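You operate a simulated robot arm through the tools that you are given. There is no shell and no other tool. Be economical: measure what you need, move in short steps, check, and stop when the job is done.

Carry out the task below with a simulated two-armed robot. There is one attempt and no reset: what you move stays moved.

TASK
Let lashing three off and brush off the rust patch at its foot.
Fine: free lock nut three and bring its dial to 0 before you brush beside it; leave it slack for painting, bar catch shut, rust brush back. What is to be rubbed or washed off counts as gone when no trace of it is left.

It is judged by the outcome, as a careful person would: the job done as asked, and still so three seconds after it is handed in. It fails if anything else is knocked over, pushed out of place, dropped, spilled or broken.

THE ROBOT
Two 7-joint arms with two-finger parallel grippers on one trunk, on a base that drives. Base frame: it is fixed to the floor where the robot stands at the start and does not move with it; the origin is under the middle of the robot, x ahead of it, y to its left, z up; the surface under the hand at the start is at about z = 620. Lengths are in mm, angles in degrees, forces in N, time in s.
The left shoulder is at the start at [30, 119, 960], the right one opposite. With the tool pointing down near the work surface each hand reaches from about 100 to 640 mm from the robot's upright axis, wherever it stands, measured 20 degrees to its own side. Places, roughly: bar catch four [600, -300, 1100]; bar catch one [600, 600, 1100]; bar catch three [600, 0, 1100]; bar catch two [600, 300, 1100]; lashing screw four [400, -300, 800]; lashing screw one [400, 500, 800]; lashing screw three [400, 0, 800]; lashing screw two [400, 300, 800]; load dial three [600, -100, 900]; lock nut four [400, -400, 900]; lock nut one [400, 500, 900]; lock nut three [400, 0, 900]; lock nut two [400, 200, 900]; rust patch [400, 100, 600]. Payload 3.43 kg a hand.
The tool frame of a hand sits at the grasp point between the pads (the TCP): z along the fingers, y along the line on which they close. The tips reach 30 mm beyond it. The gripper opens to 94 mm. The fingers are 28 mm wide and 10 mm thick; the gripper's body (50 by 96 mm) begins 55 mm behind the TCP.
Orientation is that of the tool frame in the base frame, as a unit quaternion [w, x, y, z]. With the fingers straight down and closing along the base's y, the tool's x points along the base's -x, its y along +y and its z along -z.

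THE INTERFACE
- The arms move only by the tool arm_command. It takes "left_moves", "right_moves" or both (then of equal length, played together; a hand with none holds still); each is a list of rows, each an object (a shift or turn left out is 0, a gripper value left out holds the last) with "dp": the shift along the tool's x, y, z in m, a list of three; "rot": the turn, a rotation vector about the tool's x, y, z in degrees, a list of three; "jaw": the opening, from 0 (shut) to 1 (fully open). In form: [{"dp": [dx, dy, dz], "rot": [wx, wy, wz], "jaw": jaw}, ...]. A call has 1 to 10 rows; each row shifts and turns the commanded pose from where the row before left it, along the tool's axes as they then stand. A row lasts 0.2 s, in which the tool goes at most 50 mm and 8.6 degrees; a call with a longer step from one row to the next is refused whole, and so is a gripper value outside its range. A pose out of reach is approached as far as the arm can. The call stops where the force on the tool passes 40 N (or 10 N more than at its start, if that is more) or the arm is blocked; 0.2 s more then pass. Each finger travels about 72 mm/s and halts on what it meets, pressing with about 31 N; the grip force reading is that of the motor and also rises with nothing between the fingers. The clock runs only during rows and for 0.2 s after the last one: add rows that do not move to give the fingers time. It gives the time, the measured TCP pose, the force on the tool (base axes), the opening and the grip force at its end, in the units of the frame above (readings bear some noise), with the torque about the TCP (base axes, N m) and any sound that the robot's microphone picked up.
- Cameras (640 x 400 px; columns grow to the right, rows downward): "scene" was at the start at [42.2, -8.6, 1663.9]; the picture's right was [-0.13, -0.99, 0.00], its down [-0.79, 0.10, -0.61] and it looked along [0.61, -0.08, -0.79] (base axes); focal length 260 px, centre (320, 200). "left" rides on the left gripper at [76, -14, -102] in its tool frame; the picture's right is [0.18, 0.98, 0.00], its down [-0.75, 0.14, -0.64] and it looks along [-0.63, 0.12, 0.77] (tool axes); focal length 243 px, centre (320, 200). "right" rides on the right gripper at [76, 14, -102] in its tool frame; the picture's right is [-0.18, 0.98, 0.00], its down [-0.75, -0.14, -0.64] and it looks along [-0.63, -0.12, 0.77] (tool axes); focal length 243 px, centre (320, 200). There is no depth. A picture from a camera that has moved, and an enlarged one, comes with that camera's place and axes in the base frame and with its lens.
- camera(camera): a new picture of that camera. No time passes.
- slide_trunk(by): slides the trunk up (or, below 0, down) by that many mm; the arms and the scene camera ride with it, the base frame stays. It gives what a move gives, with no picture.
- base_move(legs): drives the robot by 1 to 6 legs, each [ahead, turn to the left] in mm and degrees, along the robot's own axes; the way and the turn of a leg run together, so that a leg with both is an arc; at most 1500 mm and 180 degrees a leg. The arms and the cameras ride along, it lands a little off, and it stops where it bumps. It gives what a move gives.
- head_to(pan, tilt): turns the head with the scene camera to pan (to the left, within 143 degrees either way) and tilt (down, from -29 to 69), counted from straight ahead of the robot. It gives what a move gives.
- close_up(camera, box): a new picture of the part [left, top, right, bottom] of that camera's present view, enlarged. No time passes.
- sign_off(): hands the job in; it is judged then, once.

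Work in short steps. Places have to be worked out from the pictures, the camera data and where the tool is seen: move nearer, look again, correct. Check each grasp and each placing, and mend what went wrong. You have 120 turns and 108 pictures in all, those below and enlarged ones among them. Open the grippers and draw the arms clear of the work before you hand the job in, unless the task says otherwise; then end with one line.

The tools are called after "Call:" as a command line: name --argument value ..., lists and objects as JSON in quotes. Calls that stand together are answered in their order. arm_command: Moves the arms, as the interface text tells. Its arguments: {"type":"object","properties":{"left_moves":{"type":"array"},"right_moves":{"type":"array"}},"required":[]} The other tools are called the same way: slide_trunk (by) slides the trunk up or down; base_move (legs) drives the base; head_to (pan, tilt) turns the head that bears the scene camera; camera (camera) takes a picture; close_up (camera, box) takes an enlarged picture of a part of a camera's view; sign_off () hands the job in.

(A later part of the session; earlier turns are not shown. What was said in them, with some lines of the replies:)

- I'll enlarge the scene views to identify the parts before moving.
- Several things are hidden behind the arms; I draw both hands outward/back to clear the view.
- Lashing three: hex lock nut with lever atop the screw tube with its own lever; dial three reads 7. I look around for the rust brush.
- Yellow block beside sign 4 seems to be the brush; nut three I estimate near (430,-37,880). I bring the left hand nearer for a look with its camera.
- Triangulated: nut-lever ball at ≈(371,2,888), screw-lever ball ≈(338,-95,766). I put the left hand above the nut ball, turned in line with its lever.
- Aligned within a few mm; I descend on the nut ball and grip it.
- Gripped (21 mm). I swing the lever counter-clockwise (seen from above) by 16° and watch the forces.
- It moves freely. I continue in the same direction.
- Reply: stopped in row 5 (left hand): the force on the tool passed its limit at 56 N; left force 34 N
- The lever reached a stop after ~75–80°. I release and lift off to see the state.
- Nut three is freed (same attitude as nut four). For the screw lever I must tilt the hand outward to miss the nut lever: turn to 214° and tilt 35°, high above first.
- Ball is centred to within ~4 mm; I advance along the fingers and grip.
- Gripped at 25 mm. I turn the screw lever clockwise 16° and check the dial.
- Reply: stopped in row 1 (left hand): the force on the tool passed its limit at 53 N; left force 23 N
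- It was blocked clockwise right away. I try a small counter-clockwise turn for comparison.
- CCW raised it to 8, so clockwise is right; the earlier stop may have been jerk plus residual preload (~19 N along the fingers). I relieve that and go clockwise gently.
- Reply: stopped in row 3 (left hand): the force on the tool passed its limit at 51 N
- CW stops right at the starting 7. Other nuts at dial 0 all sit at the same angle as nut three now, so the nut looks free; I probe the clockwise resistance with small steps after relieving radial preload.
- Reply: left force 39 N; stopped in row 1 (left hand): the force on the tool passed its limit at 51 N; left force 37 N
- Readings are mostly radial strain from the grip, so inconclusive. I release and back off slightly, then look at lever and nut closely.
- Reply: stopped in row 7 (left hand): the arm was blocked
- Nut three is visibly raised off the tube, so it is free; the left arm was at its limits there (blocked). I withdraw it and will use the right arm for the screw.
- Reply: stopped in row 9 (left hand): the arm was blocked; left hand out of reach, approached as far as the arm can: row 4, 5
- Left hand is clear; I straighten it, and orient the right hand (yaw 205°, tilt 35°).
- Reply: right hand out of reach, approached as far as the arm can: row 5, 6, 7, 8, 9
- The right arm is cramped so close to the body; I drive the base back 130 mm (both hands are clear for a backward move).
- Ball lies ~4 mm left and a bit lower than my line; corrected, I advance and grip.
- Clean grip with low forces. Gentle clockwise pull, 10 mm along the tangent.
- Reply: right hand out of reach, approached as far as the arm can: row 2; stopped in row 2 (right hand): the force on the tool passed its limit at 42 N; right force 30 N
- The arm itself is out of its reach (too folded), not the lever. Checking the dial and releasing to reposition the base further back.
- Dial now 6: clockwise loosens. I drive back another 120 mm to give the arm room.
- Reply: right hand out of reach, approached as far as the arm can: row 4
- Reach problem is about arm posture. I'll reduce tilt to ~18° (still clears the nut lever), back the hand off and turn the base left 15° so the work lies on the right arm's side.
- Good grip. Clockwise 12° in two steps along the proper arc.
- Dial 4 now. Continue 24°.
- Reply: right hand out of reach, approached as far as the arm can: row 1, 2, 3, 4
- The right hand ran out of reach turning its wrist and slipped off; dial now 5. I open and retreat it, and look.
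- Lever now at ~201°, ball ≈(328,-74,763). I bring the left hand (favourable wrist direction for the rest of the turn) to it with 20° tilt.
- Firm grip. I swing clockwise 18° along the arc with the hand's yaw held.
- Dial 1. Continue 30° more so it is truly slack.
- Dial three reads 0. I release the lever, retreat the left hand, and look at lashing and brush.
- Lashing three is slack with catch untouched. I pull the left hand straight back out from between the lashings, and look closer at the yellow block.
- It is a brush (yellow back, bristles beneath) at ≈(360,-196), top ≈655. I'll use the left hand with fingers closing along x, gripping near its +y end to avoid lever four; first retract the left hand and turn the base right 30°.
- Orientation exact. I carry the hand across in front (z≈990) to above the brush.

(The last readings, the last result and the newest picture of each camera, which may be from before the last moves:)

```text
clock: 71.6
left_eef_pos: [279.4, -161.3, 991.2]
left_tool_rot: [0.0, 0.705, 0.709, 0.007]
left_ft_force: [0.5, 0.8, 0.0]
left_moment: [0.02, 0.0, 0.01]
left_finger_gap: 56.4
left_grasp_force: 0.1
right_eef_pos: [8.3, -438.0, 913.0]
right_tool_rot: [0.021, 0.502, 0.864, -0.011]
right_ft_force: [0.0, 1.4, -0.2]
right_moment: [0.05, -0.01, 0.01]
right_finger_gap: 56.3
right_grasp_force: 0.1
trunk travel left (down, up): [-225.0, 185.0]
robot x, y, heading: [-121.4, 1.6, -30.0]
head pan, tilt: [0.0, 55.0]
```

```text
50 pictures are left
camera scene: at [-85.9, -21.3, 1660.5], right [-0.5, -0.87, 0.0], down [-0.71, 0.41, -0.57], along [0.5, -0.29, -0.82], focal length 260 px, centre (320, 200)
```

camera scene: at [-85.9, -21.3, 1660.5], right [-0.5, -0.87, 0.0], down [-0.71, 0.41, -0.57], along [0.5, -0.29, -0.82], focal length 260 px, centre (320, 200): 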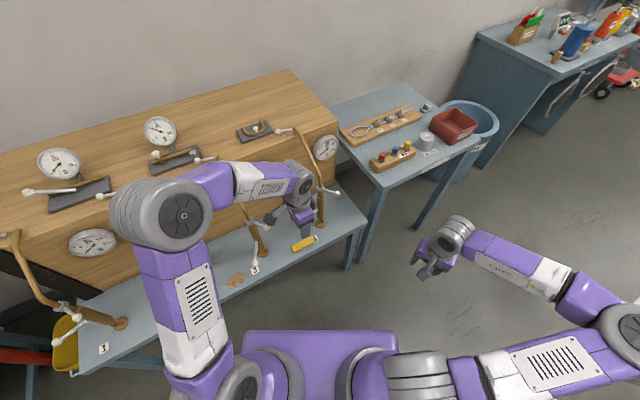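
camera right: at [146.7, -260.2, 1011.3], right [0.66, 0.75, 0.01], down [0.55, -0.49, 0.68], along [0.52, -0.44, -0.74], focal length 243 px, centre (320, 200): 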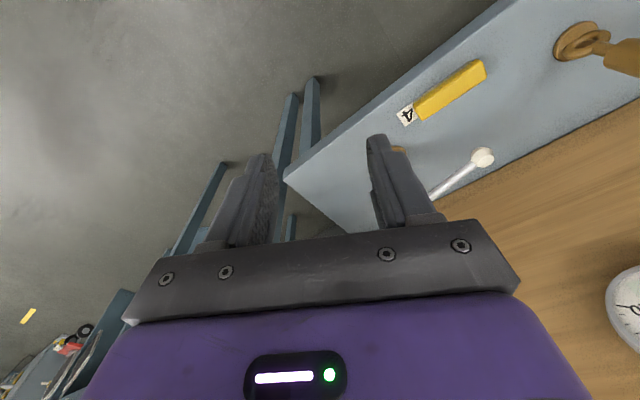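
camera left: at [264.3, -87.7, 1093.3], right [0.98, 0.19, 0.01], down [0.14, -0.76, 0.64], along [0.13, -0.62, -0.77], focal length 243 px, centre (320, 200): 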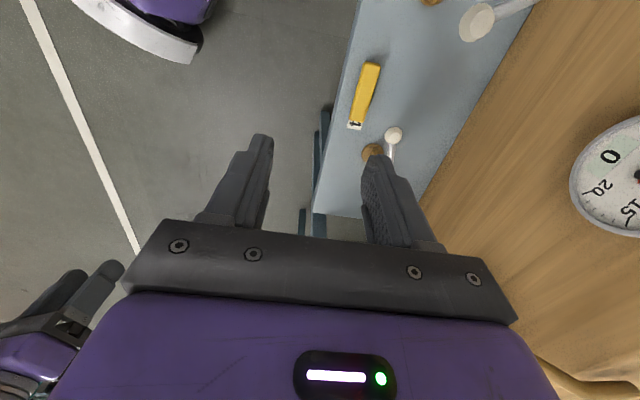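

Brush spans about x 364, y −148…−243. To keep the wrist camera clear of nut lever three I descend in front at x≈312, then slide forward underneath it.

Call:
arm_command --left_moves '[{"dp": [-0.002, 0.032, 0]}, {"dp": [0, 0, 0.0427]}, {"dp": [0, 0, 0.0427]}, {"dp": [0, 0, 0.0427]}, {"dp": [0, 0, 0.0427]}, {"dp": [0, 0, 0.0427]}, {"dp": [0, 0, 0.0427]}]'

Call:
camera --camera "left"

Call:
close_up --camera "scene" --box '[200, 170, 400, 300]'

```text
clock: 73.2
left_eef_pos: [315.5, -159.9, 734.1]
left_tool_rot: [0.0, 0.705, 0.709, 0.005]
left_ft_force: [-0.1, -0.2, -0.6]
left_moment: [0.0, 0.01, 0.0]
left_finger_gap: 56.5
left_grasp_force: 0.0
right_eef_pos: [8.9, -438.2, 913.0]
right_tool_rot: [0.021, 0.503, 0.864, -0.01]
right_ft_force: [1.6, -0.3, 0.3]
right_moment: [0.0, -0.01, -0.02]
right_finger_gap: 56.4
right_grasp_force: 0.0
trunk travel left (down, up): [-225.0, 185.0]
robot x, y, heading: [-120.6, -2.7, -29.9]
head pan, tilt: [0.0, 55.0]
```

```text
49 pictures are left
camera left: at [299.8, -85.5, 835.9], right [0.98, 0.19, 0.01], down [0.14, -0.76, 0.64], along [0.13, -0.62, -0.77], focal length 243 px, centre (320, 200)
```

left: 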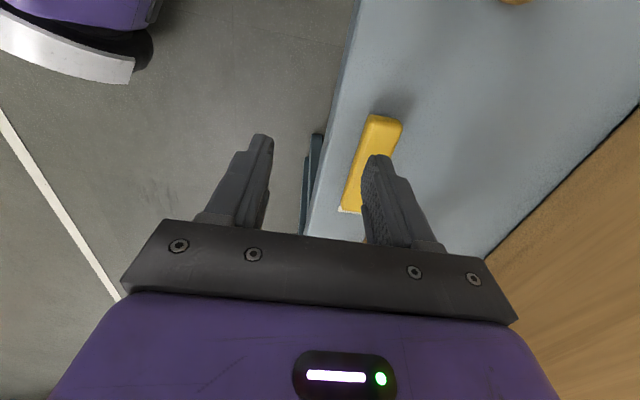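

```text
3.08 times, centred on (300, 235) of scene
camera zoom: at [-85.5, -20.3, 1660.5], right [-0.5, -0.87, 0.0], down [-0.71, 0.41, -0.57], along [0.5, -0.29, -0.82], focal length 801 px, centre (382, 92)
```

zoom: 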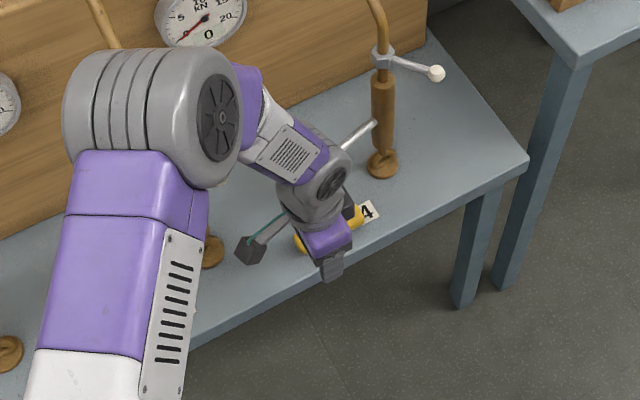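

Brush end lines up: TCP target (363,-160). I slide forward and lower onto it.

Call:
arm_command --left_moves '[{"dp": [0, 0.024, 0]}, {"dp": [0, 0.0235, 0]}, {"dp": [0, 0, 0.03]}, {"dp": [0, 0, 0.025]}]'

Call:
camera --camera "left"

```text
clock: 74.2
left_eef_pos: [363.3, -159.4, 681.3]
left_tool_rot: [0.0, 0.705, 0.709, 0.005]
left_ft_force: [0.3, 0.3, 0.5]
left_moment: [-0.02, -0.01, 0.04]
left_finger_gap: 56.1
left_grasp_force: 0.1
right_eef_pos: [8.8, -438.2, 912.9]
right_tool_rot: [0.021, 0.503, 0.864, -0.01]
right_ft_force: [-0.1, 1.0, 1.4]
right_moment: [-0.01, 0.0, 0.01]
right_finger_gap: 56.4
right_grasp_force: 0.0
trunk travel left (down, up): [-225.0, 185.0]
robot x, y, heading: [-118.3, 0.1, -30.0]
head pan, tilt: [0.0, 55.0]
```

```text
47 pictures are left
camera left: at [347.4, -84.2, 782.6], right [0.98, 0.19, 0.01], down [0.14, -0.76, 0.64], along [0.13, -0.62, -0.77], focal length 243 px, centre (320, 200)
```

left: 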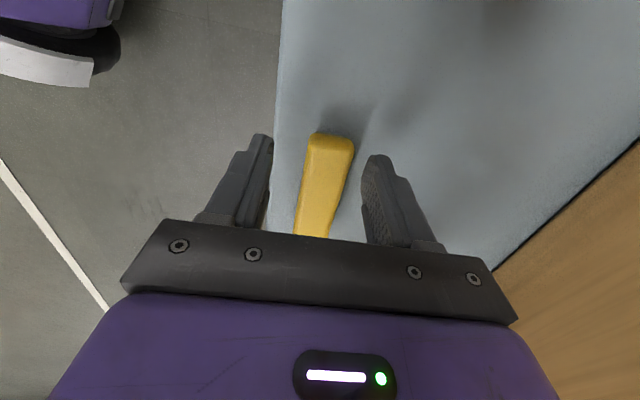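

Call:
arm_command --left_moves '[{"dp": [0, 0, 0.012]}, {"dp": [0, 0, 0.01]}, {"jaw": 0.1}, {}, {}, {}]'

Call:
camera --camera "left"

```text
clock: 75.6
left_eef_pos: [362.6, -158.7, 659.5]
left_tool_rot: [0.001, 0.705, 0.709, 0.006]
left_ft_force: [0.4, 0.7, 0.0]
left_moment: [-0.04, -0.06, 0.03]
left_finger_gap: 29.2
left_grasp_force: 31.1
right_eef_pos: [8.0, -437.8, 912.9]
right_tool_rot: [0.021, 0.502, 0.865, -0.011]
right_ft_force: [0.5, 0.3, 0.9]
right_moment: [0.0, 0.02, 0.01]
right_finger_gap: 56.4
right_grasp_force: 0.0
trunk travel left (down, up): [-225.0, 185.0]
robot x, y, heading: [-122.8, -0.0, -30.0]
head pan, tilt: [0.0, 55.0]
```

```text
46 pictures are left
camera left: at [347.1, -84.0, 761.1], right [0.98, 0.19, 0.01], down [0.14, -0.76, 0.64], along [0.13, -0.62, -0.77], focal length 243 px, centre (320, 200)
```

left: 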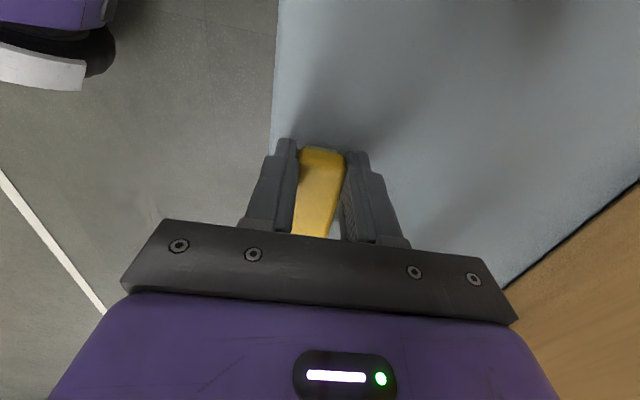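

Gripped (29 mm). I lift, draw back to x≈280, raise to z≈845 and check the hold.

Call:
arm_command --left_moves '[{"dp": [0, 0, -0.02]}, {"dp": [0, 0, -0.02]}, {"dp": [0, -0.041, 0]}, {"dp": [0, -0.041, 0]}, {"dp": [0, 0, -0.048]}, {"dp": [0, 0, -0.048]}, {"dp": [0, 0, -0.048]}]'

Call:
camera --camera "left"

Call:
close_up --camera "scene" --box '[180, 170, 400, 310]'

```text
clock: 77.2
left_eef_pos: [277.5, -160.5, 842.3]
left_tool_rot: [0.001, 0.706, 0.708, 0.005]
left_ft_force: [0.6, 0.1, -1.3]
left_moment: [0.04, -0.01, -0.01]
left_finger_gap: 29.4
left_grasp_force: 30.9
right_eef_pos: [8.6, -437.8, 913.0]
right_tool_rot: [0.022, 0.503, 0.864, -0.011]
right_ft_force: [0.4, 0.6, 0.4]
right_moment: [0.0, -0.04, -0.01]
right_finger_gap: 56.5
right_grasp_force: 0.1
trunk travel left (down, up): [-225.0, 185.0]
robot x, y, heading: [-122.4, 0.4, -30.0]
head pan, tilt: [0.0, 55.0]
```

```text
45 pictures are left
camera left: at [262.3, -86.0, 944.5], right [0.98, 0.19, 0.01], down [0.14, -0.76, 0.64], along [0.13, -0.62, -0.77], focal length 243 px, centre (320, 200)
```

left: 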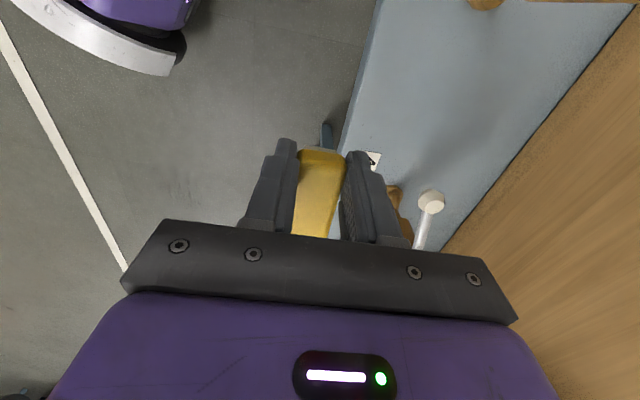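

```text
2.86 times, centred on (290, 240) of scene
camera zoom: at [-86.6, -19.2, 1660.6], right [-0.5, -0.87, 0.0], down [-0.71, 0.41, -0.57], along [0.5, -0.29, -0.82], focal length 744 px, centre (406, 86)
```

zoom: 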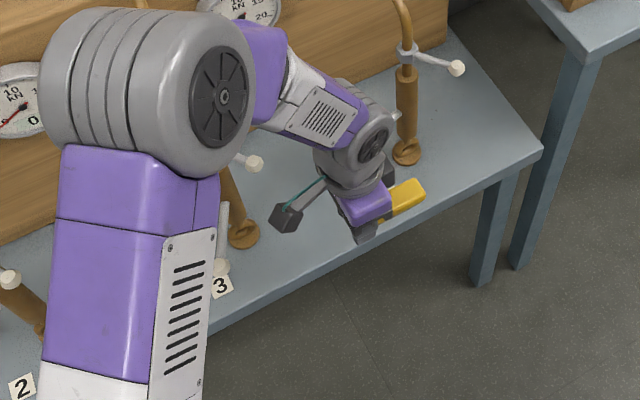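

Brush held level. I carry it to y≈130 in front of the lashings.

Call:
arm_command --left_moves '[{"dp": [0.0415, 0, 0]}, {"dp": [0.0415, 0, 0]}, {"dp": [0.0415, 0, 0]}, {"dp": [0.0415, 0, 0]}, {"dp": [0.0415, 0, 0]}, {"dp": [0.0415, 0, 0]}, {"dp": [0.0415, 0, 0]}]'

Call:
arm_command --left_moves '[{"dp": [0, 0, 0.045]}, {"dp": [0, 0, 0.045]}, {"dp": [0, 0, 0.04]}]'

Call:
camera --camera "left"

Call:
camera --camera "scene"

```text
clock: 78.8
left_eef_pos: [277.4, 132.1, 843.9]
left_tool_rot: [0.001, 0.705, 0.709, 0.005]
left_ft_force: [0.2, 0.8, -0.9]
left_moment: [0.02, 0.0, 0.02]
left_finger_gap: 29.4
left_grasp_force: 30.8
right_eef_pos: [9.8, -437.2, 914.3]
right_tool_rot: [0.022, 0.503, 0.864, -0.012]
right_ft_force: [-0.4, 0.1, -0.3]
right_moment: [0.02, -0.01, -0.01]
right_finger_gap: 56.3
right_grasp_force: 0.0
trunk travel left (down, up): [-225.0, 185.0]
robot x, y, heading: [-119.3, 0.5, -29.9]
head pan, tilt: [0.0, 55.0]
```

```text
clock: 79.6
left_eef_pos: [278.7, 131.7, 713.3]
left_tool_rot: [0.001, 0.705, 0.709, 0.005]
left_ft_force: [0.3, 0.1, -0.7]
left_moment: [0.05, 0.03, -0.01]
left_finger_gap: 29.7
left_grasp_force: 31.4
right_eef_pos: [10.1, -439.9, 912.5]
right_tool_rot: [0.021, 0.502, 0.864, -0.011]
right_ft_force: [0.7, -0.4, -0.8]
right_moment: [0.0, 0.0, -0.02]
right_finger_gap: 56.7
right_grasp_force: 0.1
trunk travel left (down, up): [-225.0, 185.0]
robot x, y, heading: [-122.8, -1.2, -30.0]
head pan, tilt: [0.0, 55.0]
```

```text
43 pictures are left
camera left: at [263.8, 206.3, 815.0], right [0.98, 0.19, 0.01], down [0.14, -0.76, 0.64], along [0.13, -0.62, -0.77], focal length 243 px, centre (320, 200)
```

left: 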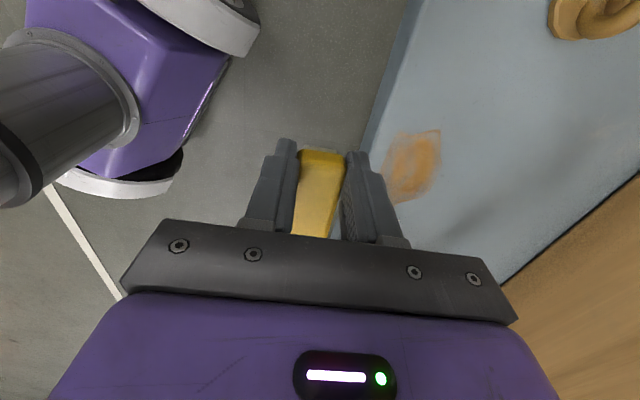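

```text
42 pictures are left
camera scene: at [-85.1, -19.9, 1660.5], right [-0.5, -0.87, 0.0], down [-0.71, 0.41, -0.57], along [0.5, -0.29, -0.82], focal length 260 px, centre (320, 200)
```

scene: 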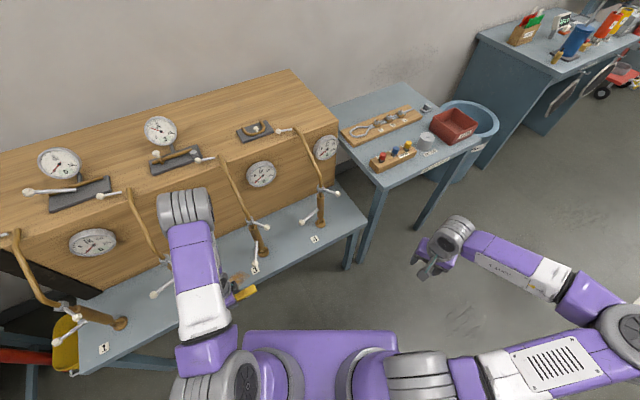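

Rust lies about x 342–405, y 60–145. Brush (offset −33 mm from TCP) covers y 50–148 here. I move forward and lower onto the bench.

Call:
arm_command --left_moves '[{"dp": [0, 0.03, 0]}, {"dp": [0, 0.03, 0]}, {"dp": [0, 0, 0.025]}, {"dp": [0, 0, 0.026]}]'

Call:
arm_command --left_moves '[{"dp": [0, 0, 0.003]}, {"dp": [0, 0, 0.002]}]'

```text
clock: 80.6
left_eef_pos: [339.5, 132.8, 664.4]
left_tool_rot: [0.001, 0.706, 0.708, 0.006]
left_ft_force: [-0.2, 0.0, -0.9]
left_moment: [0.04, 0.01, 0.0]
left_finger_gap: 29.2
left_grasp_force: 31.3
right_eef_pos: [9.1, -439.2, 913.1]
right_tool_rot: [0.021, 0.503, 0.864, -0.01]
right_ft_force: [0.0, -0.1, -0.1]
right_moment: [0.03, 0.0, -0.01]
right_finger_gap: 56.4
right_grasp_force: 0.2
trunk travel left (down, up): [-225.0, 185.0]
robot x, y, heading: [-120.8, 2.7, -29.9]
head pan, tilt: [0.0, 55.0]
```

```text
clock: 81.2
left_eef_pos: [338.8, 131.8, 660.2]
left_tool_rot: [0.001, 0.705, 0.71, 0.006]
left_ft_force: [-0.7, 0.0, 1.1]
left_moment: [-0.14, 0.02, 0.0]
left_finger_gap: 29.5
left_grasp_force: 31.0
right_eef_pos: [8.6, -437.7, 913.2]
right_tool_rot: [0.021, 0.503, 0.864, -0.011]
right_ft_force: [0.3, 0.0, -1.0]
right_moment: [0.02, 0.01, -0.02]
right_finger_gap: 56.3
right_grasp_force: 0.0
trunk travel left (down, up): [-225.0, 185.0]
robot x, y, heading: [-118.1, -1.3, -29.9]
head pan, tilt: [0.0, 55.0]
```

Call:
arm_command --left_moves '[{"dp": [0, 0, 0.0015]}, {"dp": [0, 0, 0.0015]}]'

```text
clock: 81.8
left_eef_pos: [338.7, 131.3, 657.4]
left_tool_rot: [0.002, 0.705, 0.709, 0.008]
left_ft_force: [-0.2, 1.2, 26.7]
left_moment: [0.0, 0.09, 0.0]
left_finger_gap: 29.6
left_grasp_force: 31.1
right_eef_pos: [7.6, -439.4, 913.2]
right_tool_rot: [0.022, 0.502, 0.864, -0.011]
right_ft_force: [0.3, -0.9, -0.2]
right_moment: [-0.02, -0.03, 0.01]
right_finger_gap: 56.6
right_grasp_force: 0.0
trunk travel left (down, up): [-225.0, 185.0]
robot x, y, heading: [-120.6, 1.3, -29.8]
head pan, tilt: [0.0, 55.0]
```

26 N is a bit much; ease up 1.3 mm, then stroke forward and back across the patch.

Call:
arm_command --left_moves '[{"dp": [0, 0, -0.0013]}, {"dp": [0, 0.015, 0]}, {"dp": [0, 0.015, 0]}, {"dp": [0, 0.015, 0]}, {"dp": [0, 0.015, 0]}, {"dp": [0, 0.012, 0]}]'

Call:
arm_command --left_moves '[{"dp": [0, -0.015, 0]}, {"dp": [0, -0.015, 0]}, {"dp": [0, -0.015, 0]}, {"dp": [0, -0.015, 0]}, {"dp": [0, -0.012, 0]}]'

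Call:
camera --camera "left"

```text
clock: 83.2
left_eef_pos: [411.5, 131.3, 658.6]
left_tool_rot: [0.001, 0.705, 0.709, 0.005]
left_ft_force: [-0.2, -0.4, -1.5]
left_moment: [0.04, 0.02, 0.0]
left_finger_gap: 29.1
left_grasp_force: 30.9
right_eef_pos: [8.8, -438.1, 913.5]
right_tool_rot: [0.021, 0.503, 0.864, -0.01]
right_ft_force: [-0.4, 0.7, 0.5]
right_moment: [0.02, 0.0, -0.06]
right_finger_gap: 56.3
right_grasp_force: 0.1
trunk travel left (down, up): [-225.0, 185.0]
robot x, y, heading: [-119.8, -1.1, -29.8]
head pan, tilt: [0.0, 55.0]
```

```text
clock: 84.4
left_eef_pos: [339.4, 131.4, 657.5]
left_tool_rot: [0.001, 0.706, 0.708, 0.006]
left_ft_force: [1.8, -0.2, 6.5]
left_moment: [0.06, 0.05, -0.03]
left_finger_gap: 29.0
left_grasp_force: 31.1
right_eef_pos: [8.7, -438.0, 913.2]
right_tool_rot: [0.021, 0.502, 0.864, -0.011]
right_ft_force: [0.0, -0.3, 1.6]
right_moment: [-0.03, 0.01, 0.04]
right_finger_gap: 56.3
right_grasp_force: 0.0
trunk travel left (down, up): [-225.0, 185.0]
robot x, y, heading: [-118.8, 1.8, -30.0]
head pan, tilt: [0.0, 55.0]
```

```text
41 pictures are left
camera left: at [323.8, 206.0, 759.4], right [0.98, 0.19, 0.01], down [0.14, -0.76, 0.64], along [0.13, -0.62, -0.77], focal length 243 px, centre (320, 200)
```

left: 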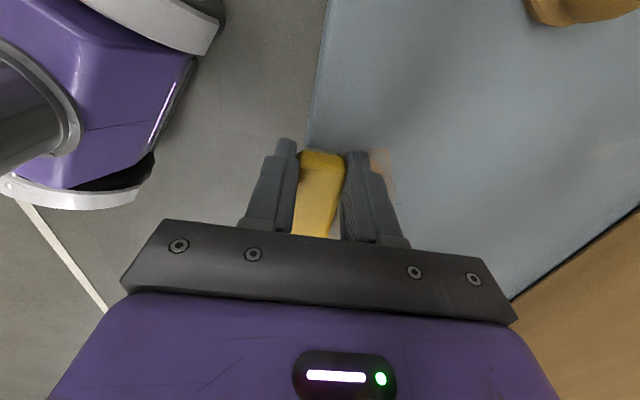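

The patch is fading; contact was lost at the far end, so I repeat slightly lower going out.

Call:
arm_command --left_moves '[{"dp": [0, 0.015, 0.0008]}, {"dp": [0, 0.015, 0.0005]}, {"dp": [0, 0.015, 0.0003]}, {"dp": [0, 0.015, 0]}, {"dp": [0, 0.012, 0]}, {"dp": [0, -0.015, 0]}, {"dp": [0, -0.015, 0]}, {"dp": [0, -0.015, 0]}, {"dp": [0, -0.015, -0.0003]}, {"dp": [0, -0.012, -0.0005]}]'

Call:
arm_command --left_moves '[{"dp": [0.004, 0.015, 0.0005]}, {"dp": [0.004, 0.015, 0.0003]}, {"dp": [0, 0.015, 0]}, {"dp": [0, 0.015, 0]}, {"dp": [0, 0.012, 0]}, {"dp": [-0.004, -0.015, 0]}, {"dp": [-0.004, -0.015, 0]}, {"dp": [-0.004, -0.015, 0]}, {"dp": [-0.004, -0.015, -0.0003]}, {"dp": [0, -0.012, -0.0005]}]'

Call:
close_up --camera "left" --box '[280, 60, 560, 240]'

```text
clock: 86.6
left_eef_pos: [338.0, 131.2, 658.4]
left_tool_rot: [0.0, 0.705, 0.709, 0.007]
left_ft_force: [5.1, 0.6, 21.0]
left_moment: [-0.17, -0.12, 0.1]
left_finger_gap: 29.1
left_grasp_force: 30.4
right_eef_pos: [7.4, -438.3, 913.1]
right_tool_rot: [0.021, 0.503, 0.864, -0.01]
right_ft_force: [0.2, 0.3, -0.1]
right_moment: [0.03, 0.0, -0.02]
right_finger_gap: 56.5
right_grasp_force: 0.0
trunk travel left (down, up): [-225.0, 185.0]
robot x, y, heading: [-120.5, -1.9, -30.0]
head pan, tilt: [0.0, 55.0]
```

```text
clock: 88.8
left_eef_pos: [338.3, 123.4, 656.2]
left_tool_rot: [0.0, 0.705, 0.709, 0.005]
left_ft_force: [1.1, -0.2, 5.1]
left_moment: [-0.02, 0.03, -0.02]
left_finger_gap: 29.4
left_grasp_force: 30.9
right_eef_pos: [7.9, -438.2, 912.9]
right_tool_rot: [0.021, 0.503, 0.864, -0.01]
right_ft_force: [0.1, -0.2, 0.6]
right_moment: [0.03, -0.01, -0.03]
right_finger_gap: 56.8
right_grasp_force: 0.1
trunk travel left (down, up): [-225.0, 185.0]
robot x, y, heading: [-121.4, -0.6, -30.1]
head pan, tilt: [0.0, 55.0]
```

```text
2.22 times, centred on (420, 150) of left
camera zoom: at [323.3, 198.5, 758.5], right [0.98, 0.19, 0.01], down [0.14, -0.76, 0.64], along [0.13, -0.62, -0.77], focal length 539 px, centre (98, 311)
```

zoom: 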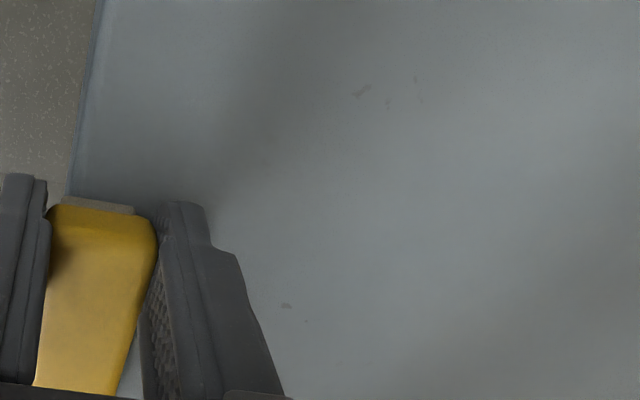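

Nearly gone; a few specks around x≈400–417. Another pass reaching further forward and shifted in y.

Call:
arm_command --left_moves '[{"dp": [0.006, 0.018, 0.0008]}, {"dp": [0.006, 0.018, 0.0004]}, {"dp": [0.004, 0.018, 0]}, {"dp": [0, 0.018, 0]}, {"dp": [0, 0.018, 0]}, {"dp": [0, -0.015, 0]}, {"dp": [0, 0.015, 0]}, {"dp": [-0.008, -0.015, 0]}, {"dp": [-0.008, 0.015, 0]}, {"dp": [-0.008, -0.015, 0]}]'

Call:
arm_command --left_moves '[{"dp": [-0.008, 0.015, 0]}, {"dp": [0, -0.015, 0]}, {"dp": [0, -0.018, 0]}, {"dp": [0, -0.018, 0]}, {"dp": [0, -0.018, 0]}, {"dp": [0, -0.018, -0.0005]}, {"dp": [0, 0, -0.02]}, {"dp": [0, -0.03, -0.02]}, {"dp": [0, -0.03, 0]}]'

Call:
camera --camera "left"

```text
clock: 91.0
left_eef_pos: [415.3, 113.9, 657.4]
left_tool_rot: [0.002, 0.706, 0.708, 0.006]
left_ft_force: [1.4, -0.6, 7.7]
left_moment: [0.03, 0.06, 0.03]
left_finger_gap: 29.5
left_grasp_force: 30.7
right_eef_pos: [7.9, -439.2, 912.8]
right_tool_rot: [0.021, 0.503, 0.864, -0.01]
right_ft_force: [-0.3, 0.1, 0.8]
right_moment: [0.02, -0.01, 0.0]
right_finger_gap: 56.5
right_grasp_force: 0.0
trunk travel left (down, up): [-225.0, 185.0]
robot x, y, heading: [-119.5, 1.7, -30.3]
head pan, tilt: [0.0, 55.0]
```

```text
clock: 93.0
left_eef_pos: [280.7, 107.5, 695.7]
left_tool_rot: [0.0, 0.705, 0.709, 0.006]
left_ft_force: [-1.1, 0.4, -0.9]
left_moment: [0.04, -0.01, 0.0]
left_finger_gap: 29.1
left_grasp_force: 31.2
right_eef_pos: [8.6, -438.6, 913.1]
right_tool_rot: [0.021, 0.503, 0.864, -0.011]
right_ft_force: [-0.7, -0.4, 0.5]
right_moment: [0.01, 0.03, 0.01]
right_finger_gap: 56.4
right_grasp_force: 0.0
trunk travel left (down, up): [-225.0, 185.0]
robot x, y, heading: [-119.0, 1.1, -29.9]
head pan, tilt: [0.0, 55.0]
```

```text
39 pictures are left
camera left: at [266.0, 182.0, 796.7], right [0.98, 0.19, 0.01], down [0.14, -0.76, 0.64], along [0.13, -0.62, -0.77], focal length 243 px, centre (320, 200)
```

left: 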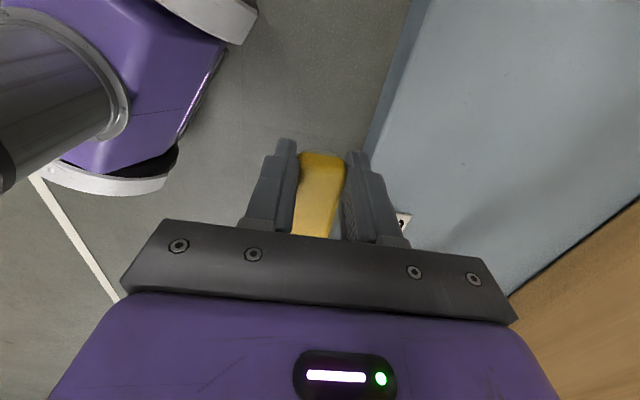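

Looks clean from here. I take enlarged views to check for traces.

Call:
close_up --camera "left" --box '[360, 60, 600, 230]'

Call:
close_up --camera "scene" --box '[150, 220, 310, 320]'

```text
2.35 times, centred on (480, 145) of left
camera zoom: at [266.0, 182.0, 796.7], right [0.98, 0.19, 0.01], down [0.14, -0.76, 0.64], along [0.13, -0.62, -0.77], focal length 571 px, centre (-56, 329)
```

zoom: 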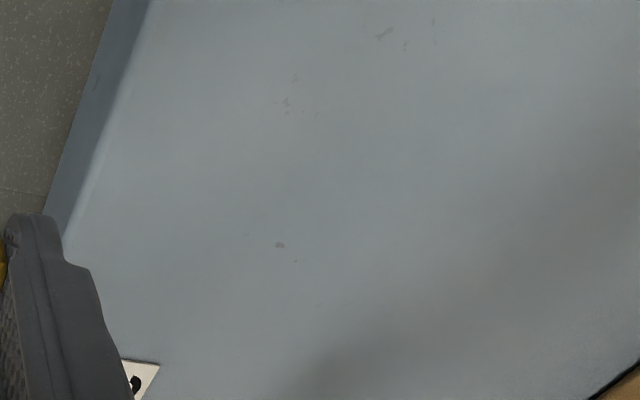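

```text
4.00 times, centred on (230, 270) of scene
camera zoom: at [-86.1, -20.1, 1660.5], right [-0.5, -0.87, 0.0], down [-0.71, 0.41, -0.57], along [0.5, -0.29, -0.82], focal length 1041 px, centre (680, -80)
```

zoom: 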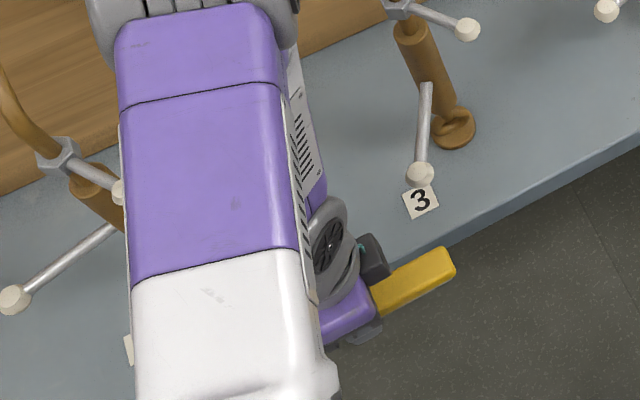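

Only grey scuffs of the bench itself remain, no orange. I return the brush by the reverse path.

Call:
arm_command --left_moves '[{"dp": [0, 0, -0.048]}, {"dp": [0, 0, -0.048]}, {"dp": [0, 0, -0.048]}, {"dp": [-0.0381, 0, 0]}, {"dp": [-0.0381, 0, 0]}, {"dp": [-0.0381, 0, 0]}, {"dp": [-0.0381, 0, 0]}, {"dp": [-0.0381, 0, 0]}, {"dp": [-0.0381, 0, 0]}, {"dp": [-0.0381, 0, 0]}]'

Call:
arm_command --left_moves '[{"dp": [0, 0, 0.048]}, {"dp": [0, 0, 0.048]}, {"dp": [0, 0, 0.044]}, {"dp": [0, 0.041, 0]}, {"dp": [0, 0.041, 0]}]'

Call:
camera --camera "left"

```text
clock: 95.2
left_eef_pos: [281.8, -161.2, 837.3]
left_tool_rot: [0.0, 0.705, 0.709, 0.006]
left_ft_force: [-0.2, -0.1, -0.9]
left_moment: [0.04, -0.01, -0.02]
left_finger_gap: 29.3
left_grasp_force: 31.0
right_eef_pos: [8.9, -439.0, 912.9]
right_tool_rot: [0.021, 0.503, 0.864, -0.01]
right_ft_force: [1.0, -0.2, -0.2]
right_moment: [0.02, 0.03, 0.03]
right_finger_gap: 56.6
right_grasp_force: 0.0
trunk travel left (down, up): [-225.0, 185.0]
robot x, y, heading: [-120.6, 2.3, -30.2]
head pan, tilt: [0.0, 55.0]
```

```text
clock: 96.4
left_eef_pos: [364.4, -158.6, 696.7]
left_tool_rot: [0.001, 0.706, 0.708, 0.006]
left_ft_force: [-0.1, -0.8, -0.6]
left_moment: [0.03, 0.01, 0.0]
left_finger_gap: 29.3
left_grasp_force: 30.8
right_eef_pos: [9.3, -438.8, 913.1]
right_tool_rot: [0.021, 0.502, 0.864, -0.011]
right_ft_force: [0.0, -0.5, 0.3]
right_moment: [0.0, 0.01, 0.01]
right_finger_gap: 56.2
right_grasp_force: 0.0
trunk travel left (down, up): [-225.0, 185.0]
robot x, y, heading: [-120.6, 0.4, -30.0]
head pan, tilt: [0.0, 55.0]
```

```text
36 pictures are left
camera left: at [349.5, -84.0, 799.2], right [0.98, 0.19, 0.01], down [0.14, -0.76, 0.64], along [0.13, -0.62, -0.77], focal length 243 px, centre (320, 200)
```

left: 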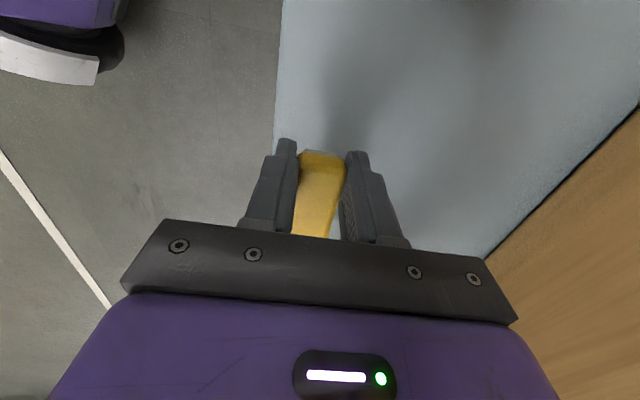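

Call:
arm_command --left_moves '[{"dp": [0, -0.0015, 0.018]}, {"dp": [0, 0, 0.017]}]'

Call:
arm_command --left_moves '[{"dp": [0, 0, 0.0015]}, {}]'

```text
clock: 97.0
left_eef_pos: [364.7, -158.6, 662.2]
left_tool_rot: [0.001, 0.705, 0.709, 0.006]
left_ft_force: [-0.1, -0.5, -0.4]
left_moment: [0.06, -0.02, -0.01]
left_finger_gap: 29.3
left_grasp_force: 31.1
right_eef_pos: [8.7, -438.4, 912.2]
right_tool_rot: [0.021, 0.502, 0.864, -0.01]
right_ft_force: [0.6, 0.6, 0.9]
right_moment: [0.01, -0.04, 0.03]
right_finger_gap: 56.4
right_grasp_force: 0.1
trunk travel left (down, up): [-225.0, 185.0]
robot x, y, heading: [-119.2, -1.4, -30.0]
head pan, tilt: [0.0, 55.0]
```

```text
clock: 97.6
left_eef_pos: [364.6, -158.9, 660.5]
left_tool_rot: [0.001, 0.705, 0.709, 0.006]
left_ft_force: [-0.4, -0.6, -0.4]
left_moment: [0.03, -0.01, -0.04]
left_finger_gap: 29.3
left_grasp_force: 30.8
right_eef_pos: [8.6, -438.5, 912.8]
right_tool_rot: [0.021, 0.503, 0.864, -0.011]
right_ft_force: [0.2, 0.5, 0.8]
right_moment: [0.0, -0.01, 0.0]
right_finger_gap: 56.5
right_grasp_force: 0.1
trunk travel left (down, up): [-225.0, 185.0]
robot x, y, heading: [-120.4, 0.0, -30.1]
head pan, tilt: [0.0, 55.0]
```

Call:
arm_command --left_moves '[{"dp": [0, -0.001, 0.001]}, {"dp": [0, 0, 0.001]}]'

```text
clock: 98.2
left_eef_pos: [362.4, -158.6, 659.4]
left_tool_rot: [0.001, 0.706, 0.709, 0.005]
left_ft_force: [0.1, 1.0, -0.9]
left_moment: [0.03, 0.0, 0.03]
left_finger_gap: 29.1
left_grasp_force: 30.8
right_eef_pos: [9.8, -439.1, 912.5]
right_tool_rot: [0.021, 0.503, 0.864, -0.01]
right_ft_force: [0.3, 1.0, 0.1]
right_moment: [0.02, 0.03, 0.01]
right_finger_gap: 56.7
right_grasp_force: 0.0
trunk travel left (down, up): [-225.0, 185.0]
robot x, y, heading: [-118.4, 4.3, -29.9]
head pan, tilt: [0.0, 55.0]
```

No contact yet; about 1–2 mm remain.

Call:
arm_command --left_moves '[{"dp": [0, 0, 0.001]}, {"dp": [0, 0, 0.001]}]'

```text
clock: 98.8
left_eef_pos: [363.5, -159.1, 657.1]
left_tool_rot: [0.001, 0.705, 0.709, 0.005]
left_ft_force: [-0.2, -0.4, -0.3]
left_moment: [0.03, 0.0, -0.03]
left_finger_gap: 29.2
left_grasp_force: 31.0
right_eef_pos: [7.8, -438.5, 912.6]
right_tool_rot: [0.022, 0.503, 0.864, -0.01]
right_ft_force: [-0.1, -0.7, 0.4]
right_moment: [-0.05, 0.05, -0.05]
right_finger_gap: 56.3
right_grasp_force: 0.0
trunk travel left (down, up): [-225.0, 185.0]
robot x, y, heading: [-118.4, 2.8, -30.0]
head pan, tilt: [0.0, 55.0]
```

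Call:
arm_command --left_moves '[{"dp": [0, 0, 0.001]}, {"dp": [0, 0, 0.001]}]'

```text
clock: 99.4
left_eef_pos: [362.1, -158.6, 656.5]
left_tool_rot: [0.001, 0.706, 0.709, 0.006]
left_ft_force: [-3.2, 3.1, 17.4]
left_moment: [-0.05, 0.26, -0.06]
left_finger_gap: 29.5
left_grasp_force: 31.2
right_eef_pos: [7.6, -437.7, 913.5]
right_tool_rot: [0.023, 0.502, 0.864, -0.011]
right_ft_force: [0.0, -0.2, 0.6]
right_moment: [-0.03, 0.01, 0.0]
right_finger_gap: 56.6
right_grasp_force: 0.1
trunk travel left (down, up): [-225.0, 185.0]
robot x, y, heading: [-119.7, -0.5, -29.5]
head pan, tilt: [0.0, 55.0]
```

Contact with the bench. I open, rise, then withdraw toward the robot below nut lever three before lifting.

Call:
arm_command --left_moves '[{"dp": [0, 0, -0.001], "jaw": 0.6}, {}, {}, {"dp": [0, 0, -0.02]}, {"dp": [0, 0, -0.03]}, {"dp": [0, -0.04, 0]}, {"dp": [0, -0.04, 0]}, {"dp": [0, -0.02, -0.04]}, {"dp": [0, 0, -0.048]}, {"dp": [0, 0, -0.048]}]'

Call:
camera --camera "left"

```text
clock: 101.6
left_eef_pos: [260.3, -161.0, 840.9]
left_tool_rot: [0.001, 0.706, 0.708, 0.006]
left_ft_force: [0.4, -0.1, -0.9]
left_moment: [0.02, 0.0, 0.02]
left_finger_gap: 56.4
left_grasp_force: 0.0
right_eef_pos: [7.7, -439.5, 911.4]
right_tool_rot: [0.023, 0.503, 0.864, -0.011]
right_ft_force: [-0.3, -0.9, -0.8]
right_moment: [0.02, -0.01, 0.01]
right_finger_gap: 56.5
right_grasp_force: 0.0
trunk travel left (down, up): [-225.0, 185.0]
robot x, y, heading: [-118.7, -0.6, -29.9]
head pan, tilt: [0.0, 55.0]
```

```text
35 pictures are left
camera left: at [244.8, -85.9, 943.7], right [0.98, 0.19, 0.01], down [0.14, -0.76, 0.64], along [0.13, -0.62, -0.77], focal length 243 px, centre (320, 200)
```

left: 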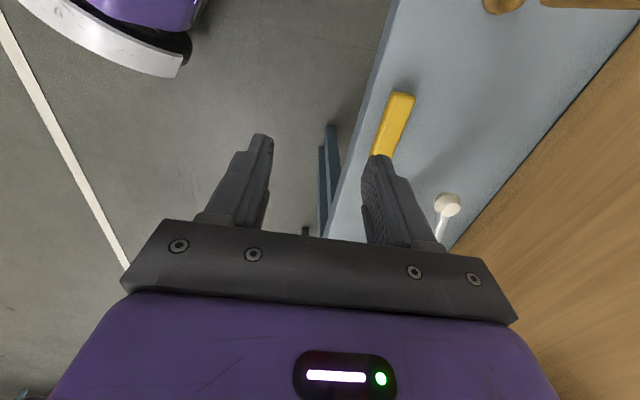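

Brush is back. I raise and pull the arm away from the work, toward the robot's left, and check everything.

Call:
arm_command --left_moves '[{"dp": [0, -0.03, -0.04]}, {"dp": [0, -0.03, -0.04]}, {"dp": [0, -0.03, -0.04]}, {"dp": [0.045, 0, -0.015]}, {"dp": [0.045, 0, -0.015]}, {"dp": [0.045, 0, 0]}, {"dp": [0.045, 0, 0]}, {"dp": [0.045, 0, 0]}, {"dp": [0.045, 0, 0]}, {"dp": [0.045, 0, 0]}]'

Call:
arm_command --left_moves '[{"dp": [0.045, 0, 0]}, {"dp": [0.045, 0, 0]}, {"dp": [0.045, 0, 0]}]'

Call:
head_to --pan 30 --tilt 55

Call:
camera --camera "scene"

```text
clock: 103.8
left_eef_pos: [212.9, 135.2, 1016.3]
left_tool_rot: [0.0, 0.707, 0.708, 0.005]
left_ft_force: [-0.2, 0.0, 0.7]
left_moment: [-0.05, 0.01, 0.02]
left_finger_gap: 56.5
left_grasp_force: 0.1
left hand out of reach, approached as far as the arm can: row 7, 8, 9, 10
right_eef_pos: [9.1, -436.9, 914.0]
right_tool_rot: [0.022, 0.503, 0.864, -0.011]
right_ft_force: [0.6, -0.2, 0.1]
right_moment: [-0.01, 0.02, -0.02]
right_finger_gap: 56.4
right_grasp_force: 0.0
trunk travel left (down, up): [-225.0, 185.0]
robot x, y, heading: [-126.1, 1.2, -30.1]
head pan, tilt: [0.0, 55.0]
```

```text
clock: 104.6
left_eef_pos: [212.0, 269.8, 1016.5]
left_tool_rot: [0.0, 0.706, 0.708, 0.006]
left_ft_force: [0.1, 0.5, 0.7]
left_moment: [-0.04, 0.03, 0.0]
left_finger_gap: 56.4
left_grasp_force: 0.1
right_eef_pos: [8.3, -436.7, 913.2]
right_tool_rot: [0.021, 0.503, 0.864, -0.011]
right_ft_force: [0.0, 0.9, -0.9]
right_moment: [-0.03, -0.01, -0.01]
right_finger_gap: 56.1
right_grasp_force: 0.1
trunk travel left (down, up): [-225.0, 185.0]
robot x, y, heading: [-121.5, 0.1, -29.9]
head pan, tilt: [0.0, 55.0]
```

```text
clock: 105.6
left_eef_pos: [213.9, 269.7, 1016.9]
left_tool_rot: [0.0, 0.705, 0.709, 0.005]
left_ft_force: [-0.6, -1.4, -0.3]
left_moment: [-0.02, -0.02, -0.01]
left_finger_gap: 56.2
left_grasp_force: 0.1
right_eef_pos: [9.5, -437.8, 913.0]
right_tool_rot: [0.021, 0.503, 0.864, -0.01]
right_ft_force: [-0.7, -0.2, 0.6]
right_moment: [-0.02, 0.0, 0.0]
right_finger_gap: 56.5
right_grasp_force: 0.0
trunk travel left (down, up): [-225.0, 185.0]
robot x, y, heading: [-119.4, 0.2, -30.1]
head pan, tilt: [30.0, 55.0]
```

```text
34 pictures are left
camera scene: at [-76.4, 16.0, 1660.5], right [0.0, -1.0, 0.0], down [-0.82, 0.0, -0.57], along [0.57, 0.0, -0.82], focal length 260 px, centre (320, 200)
```

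scene: 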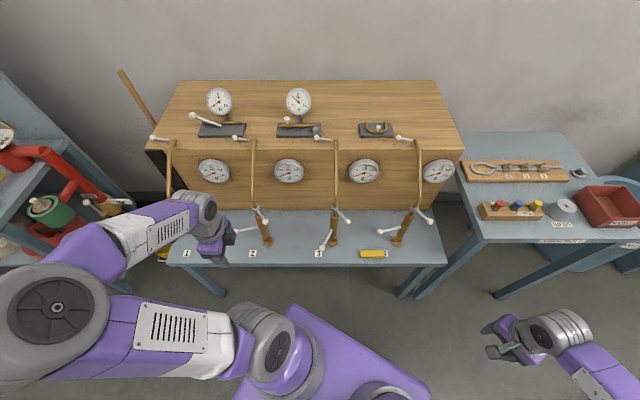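

Call:
close_up --camera "scene" --box '[230, 190, 410, 280]'

Call:
close_up --camera "scene" --box '[260, 220, 330, 265]'

Call:
close_up --camera "scene" --box '[190, 80, 430, 200]'

```text
3.56 times, centred on (320, 235) of scene
camera zoom: at [-76.4, 16.0, 1660.5], right [0.0, -1.0, 0.0], down [-0.82, 0.0, -0.57], along [0.57, 0.0, -0.82], focal length 926 px, centre (320, 76)
```

zoom: 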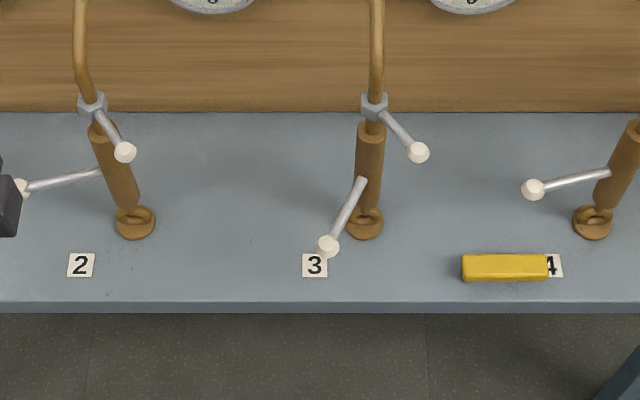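

```text
8.89 times, centred on (295, 242) of scene
camera zoom: at [-76.4, 16.0, 1660.5], right [0.0, -1.0, 0.0], down [-0.82, 0.0, -0.57], along [0.57, 0.0, -0.82], focal length 2314 px, centre (542, -178)
```

zoom: 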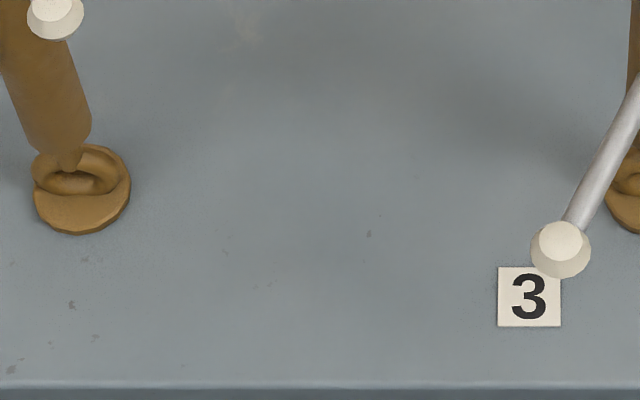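

```text
2.67 times, centred on (310, 140) of scene
camera zoom: at [-76.4, 16.0, 1660.5], right [0.0, -1.0, 0.0], down [-0.82, 0.0, -0.57], along [0.57, 0.0, -0.82], focal length 694 px, centre (347, 360)
```

zoom: 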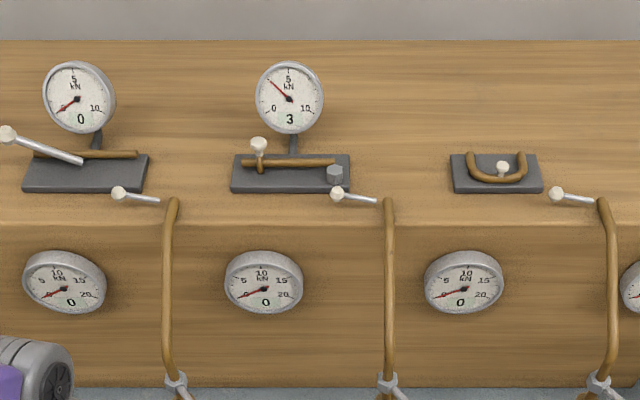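

Dial three reads 0, nut three is free, all catches look unmoved, the patch shows no orange and the brush is back in its place. Both arms are clear with grippers open, so I hand in.

Call:
sign_off

```text
The job is handed in.
```

Lashing three is let off: lock nut three is free, its dial reads 0, and it is left slack with the bar catch untouched and shut. The rust patch is brushed off with no orange left (the grey specks still there look like bench scuffs), and the brush is back in its place. While working out which way the screw turned, I briefly tightened it from 7 to 8 before slackening it.
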